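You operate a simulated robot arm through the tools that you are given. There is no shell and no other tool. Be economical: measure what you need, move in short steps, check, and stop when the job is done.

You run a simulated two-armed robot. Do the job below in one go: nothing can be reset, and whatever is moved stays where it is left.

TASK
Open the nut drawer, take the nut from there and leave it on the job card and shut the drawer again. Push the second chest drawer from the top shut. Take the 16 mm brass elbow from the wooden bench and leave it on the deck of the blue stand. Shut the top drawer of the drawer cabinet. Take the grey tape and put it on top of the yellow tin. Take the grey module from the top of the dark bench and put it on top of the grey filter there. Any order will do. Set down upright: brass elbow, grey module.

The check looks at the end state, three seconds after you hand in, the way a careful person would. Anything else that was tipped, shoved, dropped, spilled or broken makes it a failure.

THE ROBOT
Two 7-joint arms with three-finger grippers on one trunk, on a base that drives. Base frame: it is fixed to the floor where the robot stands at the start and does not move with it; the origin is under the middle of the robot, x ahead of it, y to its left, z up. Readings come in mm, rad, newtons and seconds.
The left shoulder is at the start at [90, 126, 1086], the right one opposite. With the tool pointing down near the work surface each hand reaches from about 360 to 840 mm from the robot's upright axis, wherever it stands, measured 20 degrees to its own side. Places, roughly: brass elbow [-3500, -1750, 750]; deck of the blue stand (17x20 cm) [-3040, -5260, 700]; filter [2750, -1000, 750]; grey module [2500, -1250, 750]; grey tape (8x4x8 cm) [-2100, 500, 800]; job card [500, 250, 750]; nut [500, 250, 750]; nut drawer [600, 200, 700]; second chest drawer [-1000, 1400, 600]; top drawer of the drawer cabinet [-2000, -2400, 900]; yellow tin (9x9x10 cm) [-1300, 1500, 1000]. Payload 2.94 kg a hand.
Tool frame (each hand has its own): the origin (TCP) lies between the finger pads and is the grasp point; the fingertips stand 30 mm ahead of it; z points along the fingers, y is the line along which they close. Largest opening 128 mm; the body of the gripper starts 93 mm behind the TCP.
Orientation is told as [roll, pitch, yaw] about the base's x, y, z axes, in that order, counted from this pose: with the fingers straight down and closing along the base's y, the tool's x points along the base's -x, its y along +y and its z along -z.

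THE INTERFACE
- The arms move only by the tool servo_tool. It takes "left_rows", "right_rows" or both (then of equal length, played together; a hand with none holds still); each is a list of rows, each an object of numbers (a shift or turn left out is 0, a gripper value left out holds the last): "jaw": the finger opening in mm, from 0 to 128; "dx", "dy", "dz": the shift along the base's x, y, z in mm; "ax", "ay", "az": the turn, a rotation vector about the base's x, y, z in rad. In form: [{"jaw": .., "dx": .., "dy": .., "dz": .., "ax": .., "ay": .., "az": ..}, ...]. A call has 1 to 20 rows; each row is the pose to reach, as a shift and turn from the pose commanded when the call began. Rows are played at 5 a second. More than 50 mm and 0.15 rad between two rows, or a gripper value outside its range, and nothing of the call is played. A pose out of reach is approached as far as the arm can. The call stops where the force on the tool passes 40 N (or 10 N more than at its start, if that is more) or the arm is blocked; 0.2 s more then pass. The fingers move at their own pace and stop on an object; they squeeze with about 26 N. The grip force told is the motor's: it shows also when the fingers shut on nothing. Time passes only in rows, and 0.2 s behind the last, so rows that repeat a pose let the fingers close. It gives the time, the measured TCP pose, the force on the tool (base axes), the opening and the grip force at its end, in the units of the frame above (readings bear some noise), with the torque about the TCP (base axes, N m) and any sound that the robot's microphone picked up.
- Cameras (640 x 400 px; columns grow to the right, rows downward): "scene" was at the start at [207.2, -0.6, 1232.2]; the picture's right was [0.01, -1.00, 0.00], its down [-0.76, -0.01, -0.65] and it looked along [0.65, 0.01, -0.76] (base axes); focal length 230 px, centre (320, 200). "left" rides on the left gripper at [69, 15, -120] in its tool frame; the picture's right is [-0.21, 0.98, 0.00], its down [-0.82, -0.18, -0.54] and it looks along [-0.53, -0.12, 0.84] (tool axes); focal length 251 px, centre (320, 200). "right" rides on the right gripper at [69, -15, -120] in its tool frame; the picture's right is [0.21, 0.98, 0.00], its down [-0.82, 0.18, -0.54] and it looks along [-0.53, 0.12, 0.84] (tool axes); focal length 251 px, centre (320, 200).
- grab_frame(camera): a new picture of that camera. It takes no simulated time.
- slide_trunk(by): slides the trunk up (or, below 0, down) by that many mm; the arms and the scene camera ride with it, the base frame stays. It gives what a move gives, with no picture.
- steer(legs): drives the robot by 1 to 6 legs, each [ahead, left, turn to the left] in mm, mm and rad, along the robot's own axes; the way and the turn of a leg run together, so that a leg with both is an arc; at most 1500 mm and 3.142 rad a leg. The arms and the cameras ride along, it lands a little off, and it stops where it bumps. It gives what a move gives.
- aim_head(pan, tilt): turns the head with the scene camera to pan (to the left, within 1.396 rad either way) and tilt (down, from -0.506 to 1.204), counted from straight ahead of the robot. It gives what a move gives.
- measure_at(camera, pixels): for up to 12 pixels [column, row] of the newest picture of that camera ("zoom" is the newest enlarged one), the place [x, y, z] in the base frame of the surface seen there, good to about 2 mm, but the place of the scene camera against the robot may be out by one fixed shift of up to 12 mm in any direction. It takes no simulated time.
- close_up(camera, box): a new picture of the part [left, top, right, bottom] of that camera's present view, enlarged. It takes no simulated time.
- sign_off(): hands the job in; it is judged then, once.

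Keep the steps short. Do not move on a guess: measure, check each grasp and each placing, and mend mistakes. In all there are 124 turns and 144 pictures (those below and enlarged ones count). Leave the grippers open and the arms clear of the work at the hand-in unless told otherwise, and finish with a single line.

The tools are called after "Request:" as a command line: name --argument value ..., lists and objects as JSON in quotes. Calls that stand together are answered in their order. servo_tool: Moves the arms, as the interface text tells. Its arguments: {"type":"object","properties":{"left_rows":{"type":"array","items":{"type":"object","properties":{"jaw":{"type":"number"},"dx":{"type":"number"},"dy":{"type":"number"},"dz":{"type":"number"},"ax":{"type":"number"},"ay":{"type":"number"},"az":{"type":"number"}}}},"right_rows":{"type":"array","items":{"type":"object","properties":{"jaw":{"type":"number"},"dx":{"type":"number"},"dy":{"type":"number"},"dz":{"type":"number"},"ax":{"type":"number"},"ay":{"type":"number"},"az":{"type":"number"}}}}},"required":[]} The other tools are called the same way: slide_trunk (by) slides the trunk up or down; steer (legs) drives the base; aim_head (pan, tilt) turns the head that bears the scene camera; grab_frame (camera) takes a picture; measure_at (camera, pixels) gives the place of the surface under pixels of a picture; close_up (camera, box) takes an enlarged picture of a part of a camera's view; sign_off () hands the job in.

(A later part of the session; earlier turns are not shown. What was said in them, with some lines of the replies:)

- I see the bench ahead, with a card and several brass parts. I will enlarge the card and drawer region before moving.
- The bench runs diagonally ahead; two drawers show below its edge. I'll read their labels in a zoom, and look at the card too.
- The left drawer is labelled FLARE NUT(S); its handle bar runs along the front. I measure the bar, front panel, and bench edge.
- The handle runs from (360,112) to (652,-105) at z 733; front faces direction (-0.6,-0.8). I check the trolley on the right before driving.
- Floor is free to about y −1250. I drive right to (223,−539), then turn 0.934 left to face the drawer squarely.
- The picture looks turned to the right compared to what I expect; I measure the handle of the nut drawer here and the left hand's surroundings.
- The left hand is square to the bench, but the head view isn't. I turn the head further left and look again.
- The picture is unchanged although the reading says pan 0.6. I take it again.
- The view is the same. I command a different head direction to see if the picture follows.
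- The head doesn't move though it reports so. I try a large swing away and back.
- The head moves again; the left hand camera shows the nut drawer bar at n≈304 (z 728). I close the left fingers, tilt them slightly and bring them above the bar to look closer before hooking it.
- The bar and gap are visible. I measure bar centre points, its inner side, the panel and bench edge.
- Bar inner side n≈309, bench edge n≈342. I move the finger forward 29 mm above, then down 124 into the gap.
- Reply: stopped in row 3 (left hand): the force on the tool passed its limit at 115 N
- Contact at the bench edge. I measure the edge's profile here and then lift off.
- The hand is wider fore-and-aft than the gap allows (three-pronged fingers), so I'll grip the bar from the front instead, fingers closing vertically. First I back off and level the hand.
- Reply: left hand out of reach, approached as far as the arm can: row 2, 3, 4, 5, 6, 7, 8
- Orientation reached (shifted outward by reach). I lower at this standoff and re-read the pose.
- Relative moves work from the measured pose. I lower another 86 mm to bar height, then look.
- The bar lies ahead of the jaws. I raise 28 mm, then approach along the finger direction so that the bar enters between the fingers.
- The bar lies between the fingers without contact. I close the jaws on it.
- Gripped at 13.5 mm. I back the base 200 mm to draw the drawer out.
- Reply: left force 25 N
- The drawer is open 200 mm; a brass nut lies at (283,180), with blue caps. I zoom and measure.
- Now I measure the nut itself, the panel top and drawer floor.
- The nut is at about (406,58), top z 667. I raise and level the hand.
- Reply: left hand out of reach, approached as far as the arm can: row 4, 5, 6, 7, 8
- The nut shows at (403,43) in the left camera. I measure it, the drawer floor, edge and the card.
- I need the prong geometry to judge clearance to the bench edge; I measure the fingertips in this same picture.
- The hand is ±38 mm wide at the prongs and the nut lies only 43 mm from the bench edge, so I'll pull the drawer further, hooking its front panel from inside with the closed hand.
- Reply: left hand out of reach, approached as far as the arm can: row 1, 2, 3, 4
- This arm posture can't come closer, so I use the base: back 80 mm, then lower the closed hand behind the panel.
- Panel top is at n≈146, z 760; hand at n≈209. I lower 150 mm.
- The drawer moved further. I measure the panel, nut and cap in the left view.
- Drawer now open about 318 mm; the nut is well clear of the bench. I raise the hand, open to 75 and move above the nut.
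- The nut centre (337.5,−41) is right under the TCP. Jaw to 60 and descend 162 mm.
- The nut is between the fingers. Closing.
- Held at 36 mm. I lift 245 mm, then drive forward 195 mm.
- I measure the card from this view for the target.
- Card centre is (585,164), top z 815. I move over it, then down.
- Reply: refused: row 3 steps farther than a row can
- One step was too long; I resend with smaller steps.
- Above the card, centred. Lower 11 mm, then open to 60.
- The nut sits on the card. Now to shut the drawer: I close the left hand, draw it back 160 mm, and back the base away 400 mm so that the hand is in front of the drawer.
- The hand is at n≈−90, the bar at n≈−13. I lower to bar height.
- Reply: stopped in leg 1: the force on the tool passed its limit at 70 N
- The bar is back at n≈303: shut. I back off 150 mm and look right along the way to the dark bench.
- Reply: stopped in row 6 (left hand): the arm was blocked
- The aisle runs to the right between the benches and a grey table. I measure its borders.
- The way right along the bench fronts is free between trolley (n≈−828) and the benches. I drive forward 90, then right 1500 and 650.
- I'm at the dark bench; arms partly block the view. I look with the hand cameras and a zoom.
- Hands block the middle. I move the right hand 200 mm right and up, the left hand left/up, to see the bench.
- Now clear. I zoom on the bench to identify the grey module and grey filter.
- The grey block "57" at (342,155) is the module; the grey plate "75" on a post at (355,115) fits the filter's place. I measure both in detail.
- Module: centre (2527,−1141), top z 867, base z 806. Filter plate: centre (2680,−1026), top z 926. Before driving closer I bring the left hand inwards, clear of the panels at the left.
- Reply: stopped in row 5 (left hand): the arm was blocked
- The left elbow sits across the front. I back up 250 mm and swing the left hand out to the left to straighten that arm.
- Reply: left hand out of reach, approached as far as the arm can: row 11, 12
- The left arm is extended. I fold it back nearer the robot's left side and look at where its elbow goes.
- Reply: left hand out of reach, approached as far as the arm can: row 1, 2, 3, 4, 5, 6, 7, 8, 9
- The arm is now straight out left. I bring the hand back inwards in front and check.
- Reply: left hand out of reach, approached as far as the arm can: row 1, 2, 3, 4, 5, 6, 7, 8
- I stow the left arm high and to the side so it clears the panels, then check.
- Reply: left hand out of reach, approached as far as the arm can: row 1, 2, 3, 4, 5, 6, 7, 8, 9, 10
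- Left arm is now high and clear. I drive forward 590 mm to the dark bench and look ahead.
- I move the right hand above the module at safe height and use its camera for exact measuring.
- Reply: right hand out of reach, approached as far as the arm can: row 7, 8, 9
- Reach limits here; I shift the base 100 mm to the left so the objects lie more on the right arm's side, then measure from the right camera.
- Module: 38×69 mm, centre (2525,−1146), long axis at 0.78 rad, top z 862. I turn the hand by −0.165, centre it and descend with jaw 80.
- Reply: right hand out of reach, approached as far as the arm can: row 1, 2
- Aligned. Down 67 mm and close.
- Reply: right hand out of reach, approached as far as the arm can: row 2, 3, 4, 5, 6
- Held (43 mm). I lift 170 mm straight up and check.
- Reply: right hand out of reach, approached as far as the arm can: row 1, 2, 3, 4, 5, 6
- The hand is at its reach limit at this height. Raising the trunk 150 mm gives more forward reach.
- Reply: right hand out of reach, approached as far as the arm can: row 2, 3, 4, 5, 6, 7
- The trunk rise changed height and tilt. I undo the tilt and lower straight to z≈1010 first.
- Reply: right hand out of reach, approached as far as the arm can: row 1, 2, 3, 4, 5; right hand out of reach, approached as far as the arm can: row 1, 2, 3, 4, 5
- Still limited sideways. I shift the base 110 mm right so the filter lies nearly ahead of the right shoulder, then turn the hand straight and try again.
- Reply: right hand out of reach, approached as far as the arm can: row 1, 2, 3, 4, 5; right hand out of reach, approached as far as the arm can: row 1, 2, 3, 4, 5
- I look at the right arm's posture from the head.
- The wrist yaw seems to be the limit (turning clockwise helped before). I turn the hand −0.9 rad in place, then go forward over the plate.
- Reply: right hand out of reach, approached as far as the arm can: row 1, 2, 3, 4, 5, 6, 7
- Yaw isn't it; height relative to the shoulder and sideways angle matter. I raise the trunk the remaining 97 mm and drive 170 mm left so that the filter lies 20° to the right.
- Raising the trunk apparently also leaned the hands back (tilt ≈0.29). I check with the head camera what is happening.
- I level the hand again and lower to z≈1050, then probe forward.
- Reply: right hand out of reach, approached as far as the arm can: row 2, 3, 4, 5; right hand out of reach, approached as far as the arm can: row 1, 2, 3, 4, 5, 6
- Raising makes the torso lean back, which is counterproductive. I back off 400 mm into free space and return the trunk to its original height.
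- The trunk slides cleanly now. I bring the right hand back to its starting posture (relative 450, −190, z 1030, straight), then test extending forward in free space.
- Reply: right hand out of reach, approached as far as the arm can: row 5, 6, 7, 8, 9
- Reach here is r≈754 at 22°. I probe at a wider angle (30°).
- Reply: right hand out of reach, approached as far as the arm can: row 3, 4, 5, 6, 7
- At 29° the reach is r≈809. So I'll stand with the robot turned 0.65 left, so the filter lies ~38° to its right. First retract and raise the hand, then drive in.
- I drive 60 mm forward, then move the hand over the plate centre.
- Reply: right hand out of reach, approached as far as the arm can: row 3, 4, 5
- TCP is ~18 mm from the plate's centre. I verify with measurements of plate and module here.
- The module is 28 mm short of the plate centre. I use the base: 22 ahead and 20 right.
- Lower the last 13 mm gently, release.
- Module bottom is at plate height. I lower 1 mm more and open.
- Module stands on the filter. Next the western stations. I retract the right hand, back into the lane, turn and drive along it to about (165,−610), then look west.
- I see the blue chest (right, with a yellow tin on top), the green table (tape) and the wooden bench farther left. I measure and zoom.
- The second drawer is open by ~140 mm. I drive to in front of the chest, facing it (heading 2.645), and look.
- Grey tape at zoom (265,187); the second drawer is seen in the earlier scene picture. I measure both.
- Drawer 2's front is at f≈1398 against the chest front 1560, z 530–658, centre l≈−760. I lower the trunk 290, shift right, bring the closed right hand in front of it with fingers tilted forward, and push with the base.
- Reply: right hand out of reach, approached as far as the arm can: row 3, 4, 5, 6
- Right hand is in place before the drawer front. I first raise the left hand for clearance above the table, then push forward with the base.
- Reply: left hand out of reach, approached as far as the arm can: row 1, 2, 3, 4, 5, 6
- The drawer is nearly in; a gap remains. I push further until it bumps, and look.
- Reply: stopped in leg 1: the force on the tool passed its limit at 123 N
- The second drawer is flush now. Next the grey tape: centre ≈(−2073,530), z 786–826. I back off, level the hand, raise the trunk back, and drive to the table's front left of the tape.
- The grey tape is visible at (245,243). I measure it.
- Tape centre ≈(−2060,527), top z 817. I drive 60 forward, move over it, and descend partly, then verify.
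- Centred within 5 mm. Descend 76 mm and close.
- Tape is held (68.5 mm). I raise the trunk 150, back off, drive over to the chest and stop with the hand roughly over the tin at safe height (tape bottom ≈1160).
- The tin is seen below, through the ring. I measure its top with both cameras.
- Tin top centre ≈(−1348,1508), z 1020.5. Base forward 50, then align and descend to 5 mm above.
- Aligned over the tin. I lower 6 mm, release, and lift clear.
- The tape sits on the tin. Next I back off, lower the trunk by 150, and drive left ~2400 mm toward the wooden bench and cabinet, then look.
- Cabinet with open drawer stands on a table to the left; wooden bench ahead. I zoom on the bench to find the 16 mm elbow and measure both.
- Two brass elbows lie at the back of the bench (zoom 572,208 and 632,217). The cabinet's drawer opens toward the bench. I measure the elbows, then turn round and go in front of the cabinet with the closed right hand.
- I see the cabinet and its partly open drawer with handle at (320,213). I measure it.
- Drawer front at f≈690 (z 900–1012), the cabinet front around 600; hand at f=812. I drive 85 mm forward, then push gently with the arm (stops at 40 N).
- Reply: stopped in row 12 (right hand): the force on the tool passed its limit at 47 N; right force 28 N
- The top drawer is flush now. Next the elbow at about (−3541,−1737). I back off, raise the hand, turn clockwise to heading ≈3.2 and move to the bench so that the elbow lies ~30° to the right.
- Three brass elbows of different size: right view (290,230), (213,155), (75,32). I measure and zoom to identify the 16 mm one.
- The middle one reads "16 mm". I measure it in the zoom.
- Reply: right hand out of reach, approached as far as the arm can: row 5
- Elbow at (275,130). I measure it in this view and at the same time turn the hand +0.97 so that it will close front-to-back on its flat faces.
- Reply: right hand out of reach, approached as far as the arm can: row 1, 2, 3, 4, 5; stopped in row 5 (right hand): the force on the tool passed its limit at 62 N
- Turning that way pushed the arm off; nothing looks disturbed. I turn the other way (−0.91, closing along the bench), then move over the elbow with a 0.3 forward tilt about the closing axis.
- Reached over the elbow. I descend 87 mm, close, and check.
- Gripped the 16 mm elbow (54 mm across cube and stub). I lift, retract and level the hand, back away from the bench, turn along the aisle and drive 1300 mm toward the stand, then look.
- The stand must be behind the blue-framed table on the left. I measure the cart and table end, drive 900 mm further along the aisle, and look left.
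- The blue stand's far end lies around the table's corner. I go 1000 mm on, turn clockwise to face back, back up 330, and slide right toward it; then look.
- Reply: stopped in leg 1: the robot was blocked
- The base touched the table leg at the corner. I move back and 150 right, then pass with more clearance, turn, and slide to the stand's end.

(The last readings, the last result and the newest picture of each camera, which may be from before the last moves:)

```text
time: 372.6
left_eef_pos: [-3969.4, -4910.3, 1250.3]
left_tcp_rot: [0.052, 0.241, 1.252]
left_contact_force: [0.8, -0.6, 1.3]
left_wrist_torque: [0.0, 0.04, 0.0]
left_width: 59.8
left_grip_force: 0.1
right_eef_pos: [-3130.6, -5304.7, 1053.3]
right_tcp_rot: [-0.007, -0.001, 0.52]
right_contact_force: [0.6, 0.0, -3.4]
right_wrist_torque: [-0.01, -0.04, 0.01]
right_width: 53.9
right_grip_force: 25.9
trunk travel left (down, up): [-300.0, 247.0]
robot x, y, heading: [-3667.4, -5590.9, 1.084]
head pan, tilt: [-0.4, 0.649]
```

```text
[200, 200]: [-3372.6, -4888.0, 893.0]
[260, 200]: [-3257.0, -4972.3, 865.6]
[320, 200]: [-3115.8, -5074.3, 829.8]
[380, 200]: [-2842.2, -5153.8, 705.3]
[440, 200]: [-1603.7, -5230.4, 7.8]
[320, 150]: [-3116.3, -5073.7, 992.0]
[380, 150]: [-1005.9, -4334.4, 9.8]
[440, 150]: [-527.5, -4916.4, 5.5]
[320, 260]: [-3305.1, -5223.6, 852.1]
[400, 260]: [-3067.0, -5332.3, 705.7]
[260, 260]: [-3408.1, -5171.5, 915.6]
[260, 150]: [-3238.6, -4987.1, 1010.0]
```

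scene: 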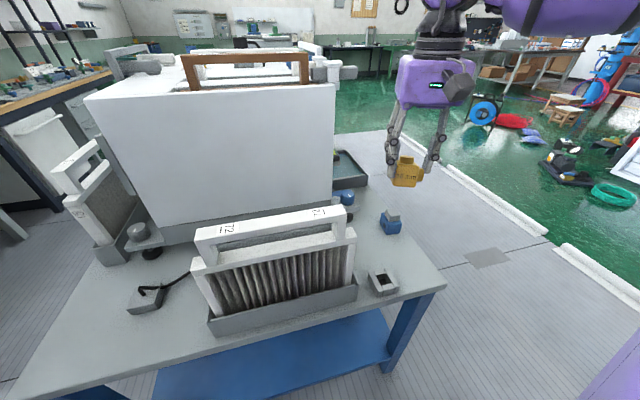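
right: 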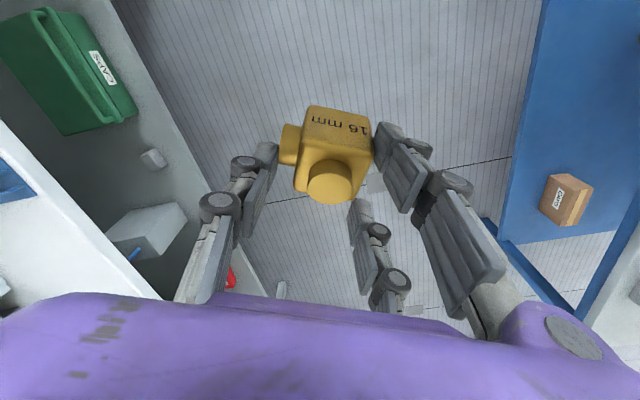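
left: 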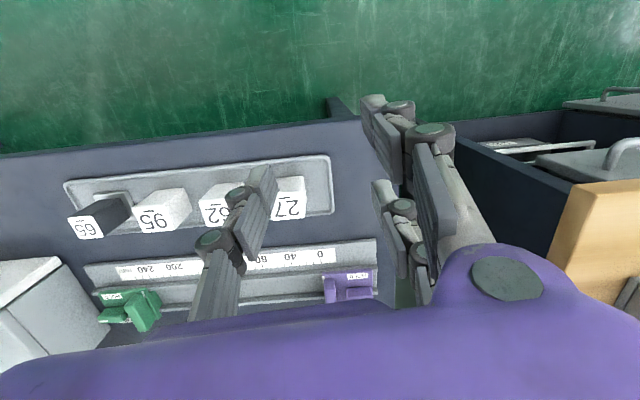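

The free deck corner is around pixel (400,250). I measure the free spot, the neighbouring blue block (390,222), holder (383,283) and the edges.

Request:
close_up --camera "scene" --box '[330, 180, 470, 320]'

Request:
measure_at --camera "scene" --pixels '[[390, 236], [380, 225], [400, 230], [372, 275], [385, 270], [398, 290], [380, 297], [415, 255], [443, 285], [385, 250], [405, 235], [425, 275]]'

Request:
grab_frame --camera "right"

```text
2.86 times, centred on (400, 250) of scene
```

zoom: 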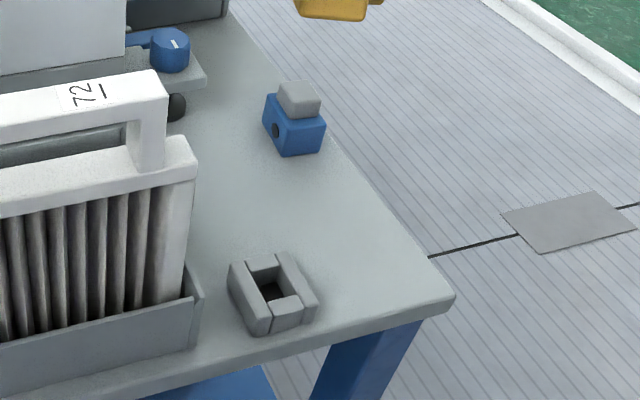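

```text
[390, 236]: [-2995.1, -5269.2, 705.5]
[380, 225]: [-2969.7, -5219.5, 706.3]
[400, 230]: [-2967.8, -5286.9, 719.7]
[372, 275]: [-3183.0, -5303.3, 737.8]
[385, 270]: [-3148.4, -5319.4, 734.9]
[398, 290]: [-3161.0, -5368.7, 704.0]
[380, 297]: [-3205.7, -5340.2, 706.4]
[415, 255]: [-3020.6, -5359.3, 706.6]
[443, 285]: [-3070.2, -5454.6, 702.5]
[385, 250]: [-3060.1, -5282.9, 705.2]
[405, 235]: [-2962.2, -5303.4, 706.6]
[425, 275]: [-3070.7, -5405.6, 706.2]
```

```text
26 pictures are left
```

right: 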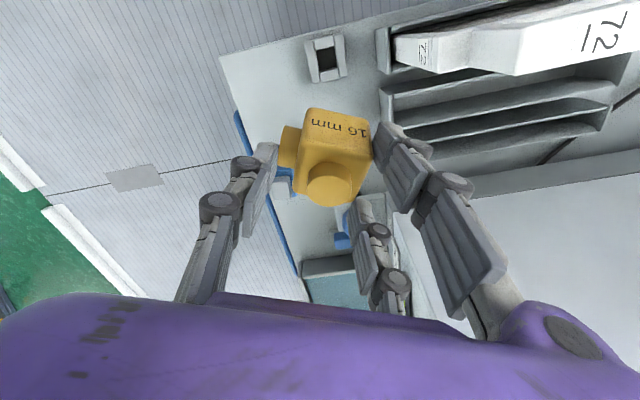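

Free spot P=(−3065,−5292), deck z≈701–705. The elbow was gripped with the hand tilted 0.276, so I restore that tilt (elbow upright), move over P, and descend to ~15 mm above the deck; then check.

Request:
measure_at --camera "right" --pixels '[[260, 80], [280, 110], [290, 220], [355, 70]]'

Request:
servo_tool --right_rows '[{"dx": 22, "dy": 4, "ax": 0.035, "ay": -0.06}, {"dx": 44, "dy": 9, "ax": 0.07, "ay": -0.12}, {"dx": 66, "dy": 13, "ax": 0.105, "ay": -0.18}, {"dx": 66, "dy": 13, "dz": -40, "ax": 0.137, "ay": -0.24}, {"dx": 66, "dy": 13, "dz": -85, "ax": 0.137, "ay": -0.24}, {"dx": 66, "dy": 13, "dz": -130, "ax": 0.137, "ay": -0.24}, {"dx": 66, "dy": 13, "dz": -175, "ax": 0.137, "ay": -0.24}, {"dx": 66, "dy": 13, "dz": -220, "ax": 0.137, "ay": -0.24}, {"dx": 66, "dy": 13, "dz": -255, "ax": 0.137, "ay": -0.24}, {"dx": 66, "dy": 13, "dz": -277, "ax": 0.137, "ay": -0.24}, {"dx": 66, "dy": 13, "dz": -277, "ax": 0.137, "ay": -0.24}]'

Request:
grab_frame --camera "right"

Request:
close_up --camera "scene" --box '[300, 160, 480, 320]'

Request:
measure_at --camera "right" --pixels '[[330, 190], [330, 100], [300, 160], [345, 150], [330, 90], [370, 110], [270, 120], [310, 105]]'

```text
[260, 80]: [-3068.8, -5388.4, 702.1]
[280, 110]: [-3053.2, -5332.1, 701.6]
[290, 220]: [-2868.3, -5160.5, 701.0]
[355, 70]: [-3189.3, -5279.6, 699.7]
```

```text
time: 375.0
left_eef_pos: [-3970.5, -4911.0, 1250.2]
left_tcp_rot: [0.052, 0.24, 1.252]
left_contact_force: [0.4, -1.3, -0.2]
left_wrist_torque: [0.01, -0.01, 0.0]
left_width: 60.1
left_grip_force: 0.1
right_eef_pos: [-3065.3, -5290.5, 774.9]
right_tcp_rot: [-0.007, -0.279, 0.521]
right_contact_force: [-0.1, -0.3, -3.9]
right_wrist_torque: [-0.06, -0.03, -0.01]
right_width: 54.3
right_grip_force: 26.2
trunk travel left (down, up): [-300.0, 247.0]
robot x, y, heading: [-3670.6, -5592.0, 1.084]
head pan, tilt: [-0.4, 0.649]
```

```text
25 pictures are left
```

right: 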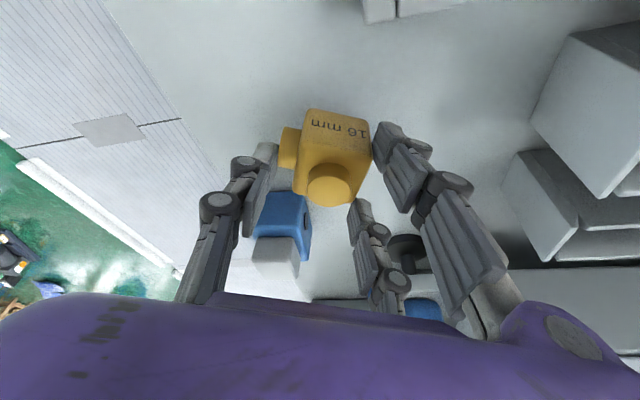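

```text
2.50 times, centred on (390, 240) of scene
```

zoom: 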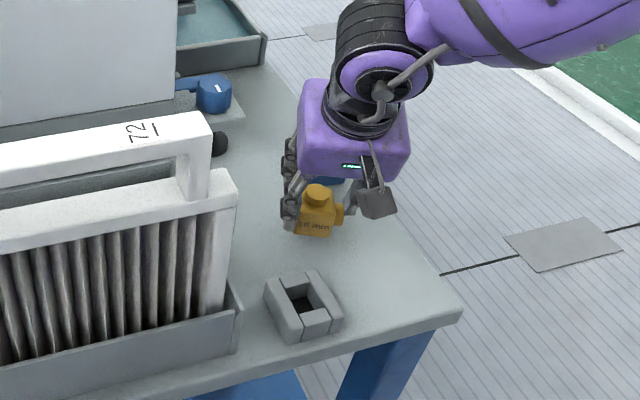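

```text
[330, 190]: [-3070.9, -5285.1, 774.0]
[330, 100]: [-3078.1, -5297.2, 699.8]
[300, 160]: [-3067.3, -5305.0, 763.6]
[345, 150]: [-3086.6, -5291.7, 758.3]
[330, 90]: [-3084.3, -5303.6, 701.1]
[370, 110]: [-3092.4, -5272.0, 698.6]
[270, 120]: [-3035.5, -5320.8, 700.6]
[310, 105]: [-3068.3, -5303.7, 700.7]
```

Stub top and deck heights agree: 19 mm to go, elbow upright and clear of the blue block. I lower 18.5 mm and check contact, then release gently.

Request:
servo_tool --right_rows '[{"dz": -8}, {"dz": -14}, {"dz": -18.5}, {"dz": -19.5}, {"dz": -19.5}, {"dz": -19.5, "jaw": 60}, {"dz": -19.5, "jaw": 68}, {"dz": -19.5, "jaw": 78}, {"dz": -19.5, "jaw": 78}]'

Request:
grab_frame --camera "right"

Request:
close_up --camera "scene" --box '[330, 180, 450, 280]'

```text
time: 377.0
left_eef_pos: [-3970.8, -4910.6, 1250.2]
left_tcp_rot: [0.052, 0.241, 1.251]
left_contact_force: [-0.7, -0.1, -0.8]
left_wrist_torque: [-0.01, -0.01, -0.04]
left_width: 60.1
left_grip_force: 0.1
right_eef_pos: [-3065.2, -5290.8, 755.0]
right_tcp_rot: [-0.007, -0.279, 0.518]
right_contact_force: [0.5, -0.6, 0.2]
right_wrist_torque: [0.0, 0.02, 0.0]
right_width: 78.1
right_grip_force: 0.1
trunk travel left (down, up): [-300.0, 247.0]
robot x, y, heading: [-3668.7, -5592.0, 1.083]
head pan, tilt: [-0.4, 0.649]
```

```text
23 pictures are left
```

right: 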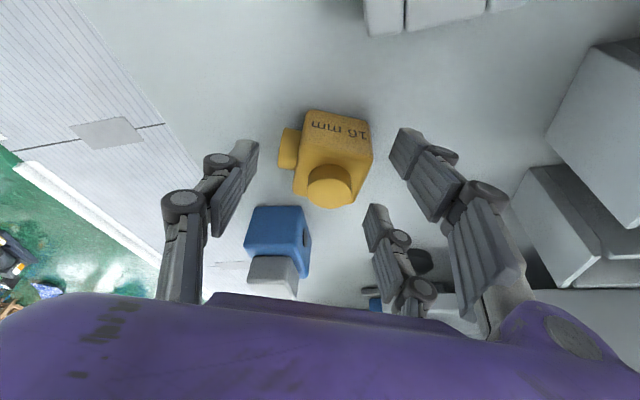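

```text
4.00 times, centred on (390, 230) of scene
```

zoom: 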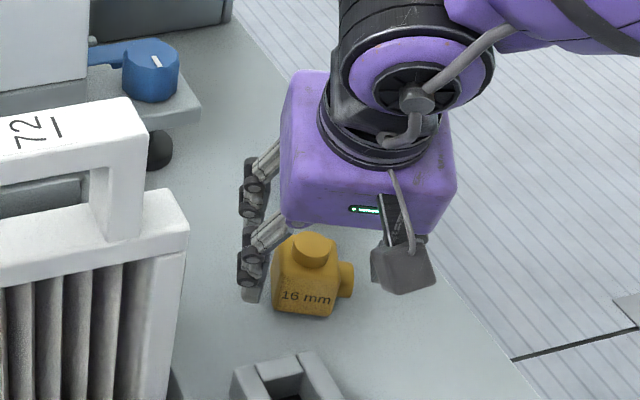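

The elbow stands upright on the deck, fingers free. I lift straight up, back the robot off, and take a last look.

Request:
servo_tool --right_rows '[{"dz": 15}, {"dz": 45}, {"dz": 90}, {"dz": 135}, {"dz": 180}, {"dz": 225}, {"dz": 265}]'

Request:
steer --legs '[[-150, 0, 0]]'

Request:
grab_frame --camera "scene"

```text
time: 378.6
left_eef_pos: [-3971.2, -4910.1, 1248.8]
left_tcp_rot: [0.052, 0.241, 1.252]
left_contact_force: [-0.7, 0.0, 0.1]
left_wrist_torque: [0.01, -0.01, 0.01]
left_width: 60.0
left_grip_force: 0.1
right_eef_pos: [-3066.5, -5291.0, 1021.2]
right_tcp_rot: [-0.009, -0.278, 0.523]
right_contact_force: [-0.1, 0.5, 0.2]
right_wrist_torque: [-0.05, 0.01, -0.02]
right_width: 78.1
right_grip_force: 0.1
trunk travel left (down, up): [-300.0, 247.0]
robot x, y, heading: [-3670.5, -5594.4, 1.077]
head pan, tilt: [-0.4, 0.649]
```

```text
time: 379.9
left_eef_pos: [-4040.6, -5040.9, 1250.4]
left_tcp_rot: [0.052, 0.24, 1.251]
left_contact_force: [-0.3, 0.5, -0.5]
left_wrist_torque: [0.04, 0.02, 0.03]
left_width: 60.0
left_grip_force: 0.1
right_eef_pos: [-3135.4, -5422.6, 1021.1]
right_tcp_rot: [-0.009, -0.28, 0.519]
right_contact_force: [0.3, 0.7, 0.6]
right_wrist_torque: [0.01, -0.01, -0.01]
right_width: 77.9
right_grip_force: 0.0
trunk travel left (down, up): [-300.0, 247.0]
robot x, y, heading: [-3739.3, -5723.5, 1.079]
head pan, tilt: [-0.4, 0.649]
```

```text
21 pictures are left
```

scene: 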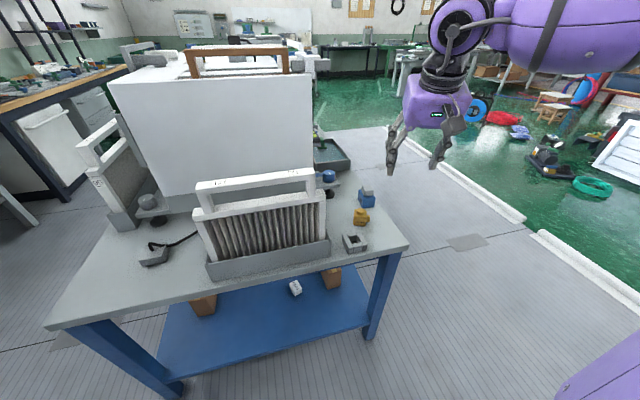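

The elbow is standing on the deck of the blue stand, both hands are open and clear, and every item on the list is done, so I hand in.

Request:
sign_off

```text
The job is handed in.
```

I finished all six parts and handed the job in; I saw each placed item standing and each drawer shut, but on the way my base touched a leg of the blue stand's table and I saw nothing moved.
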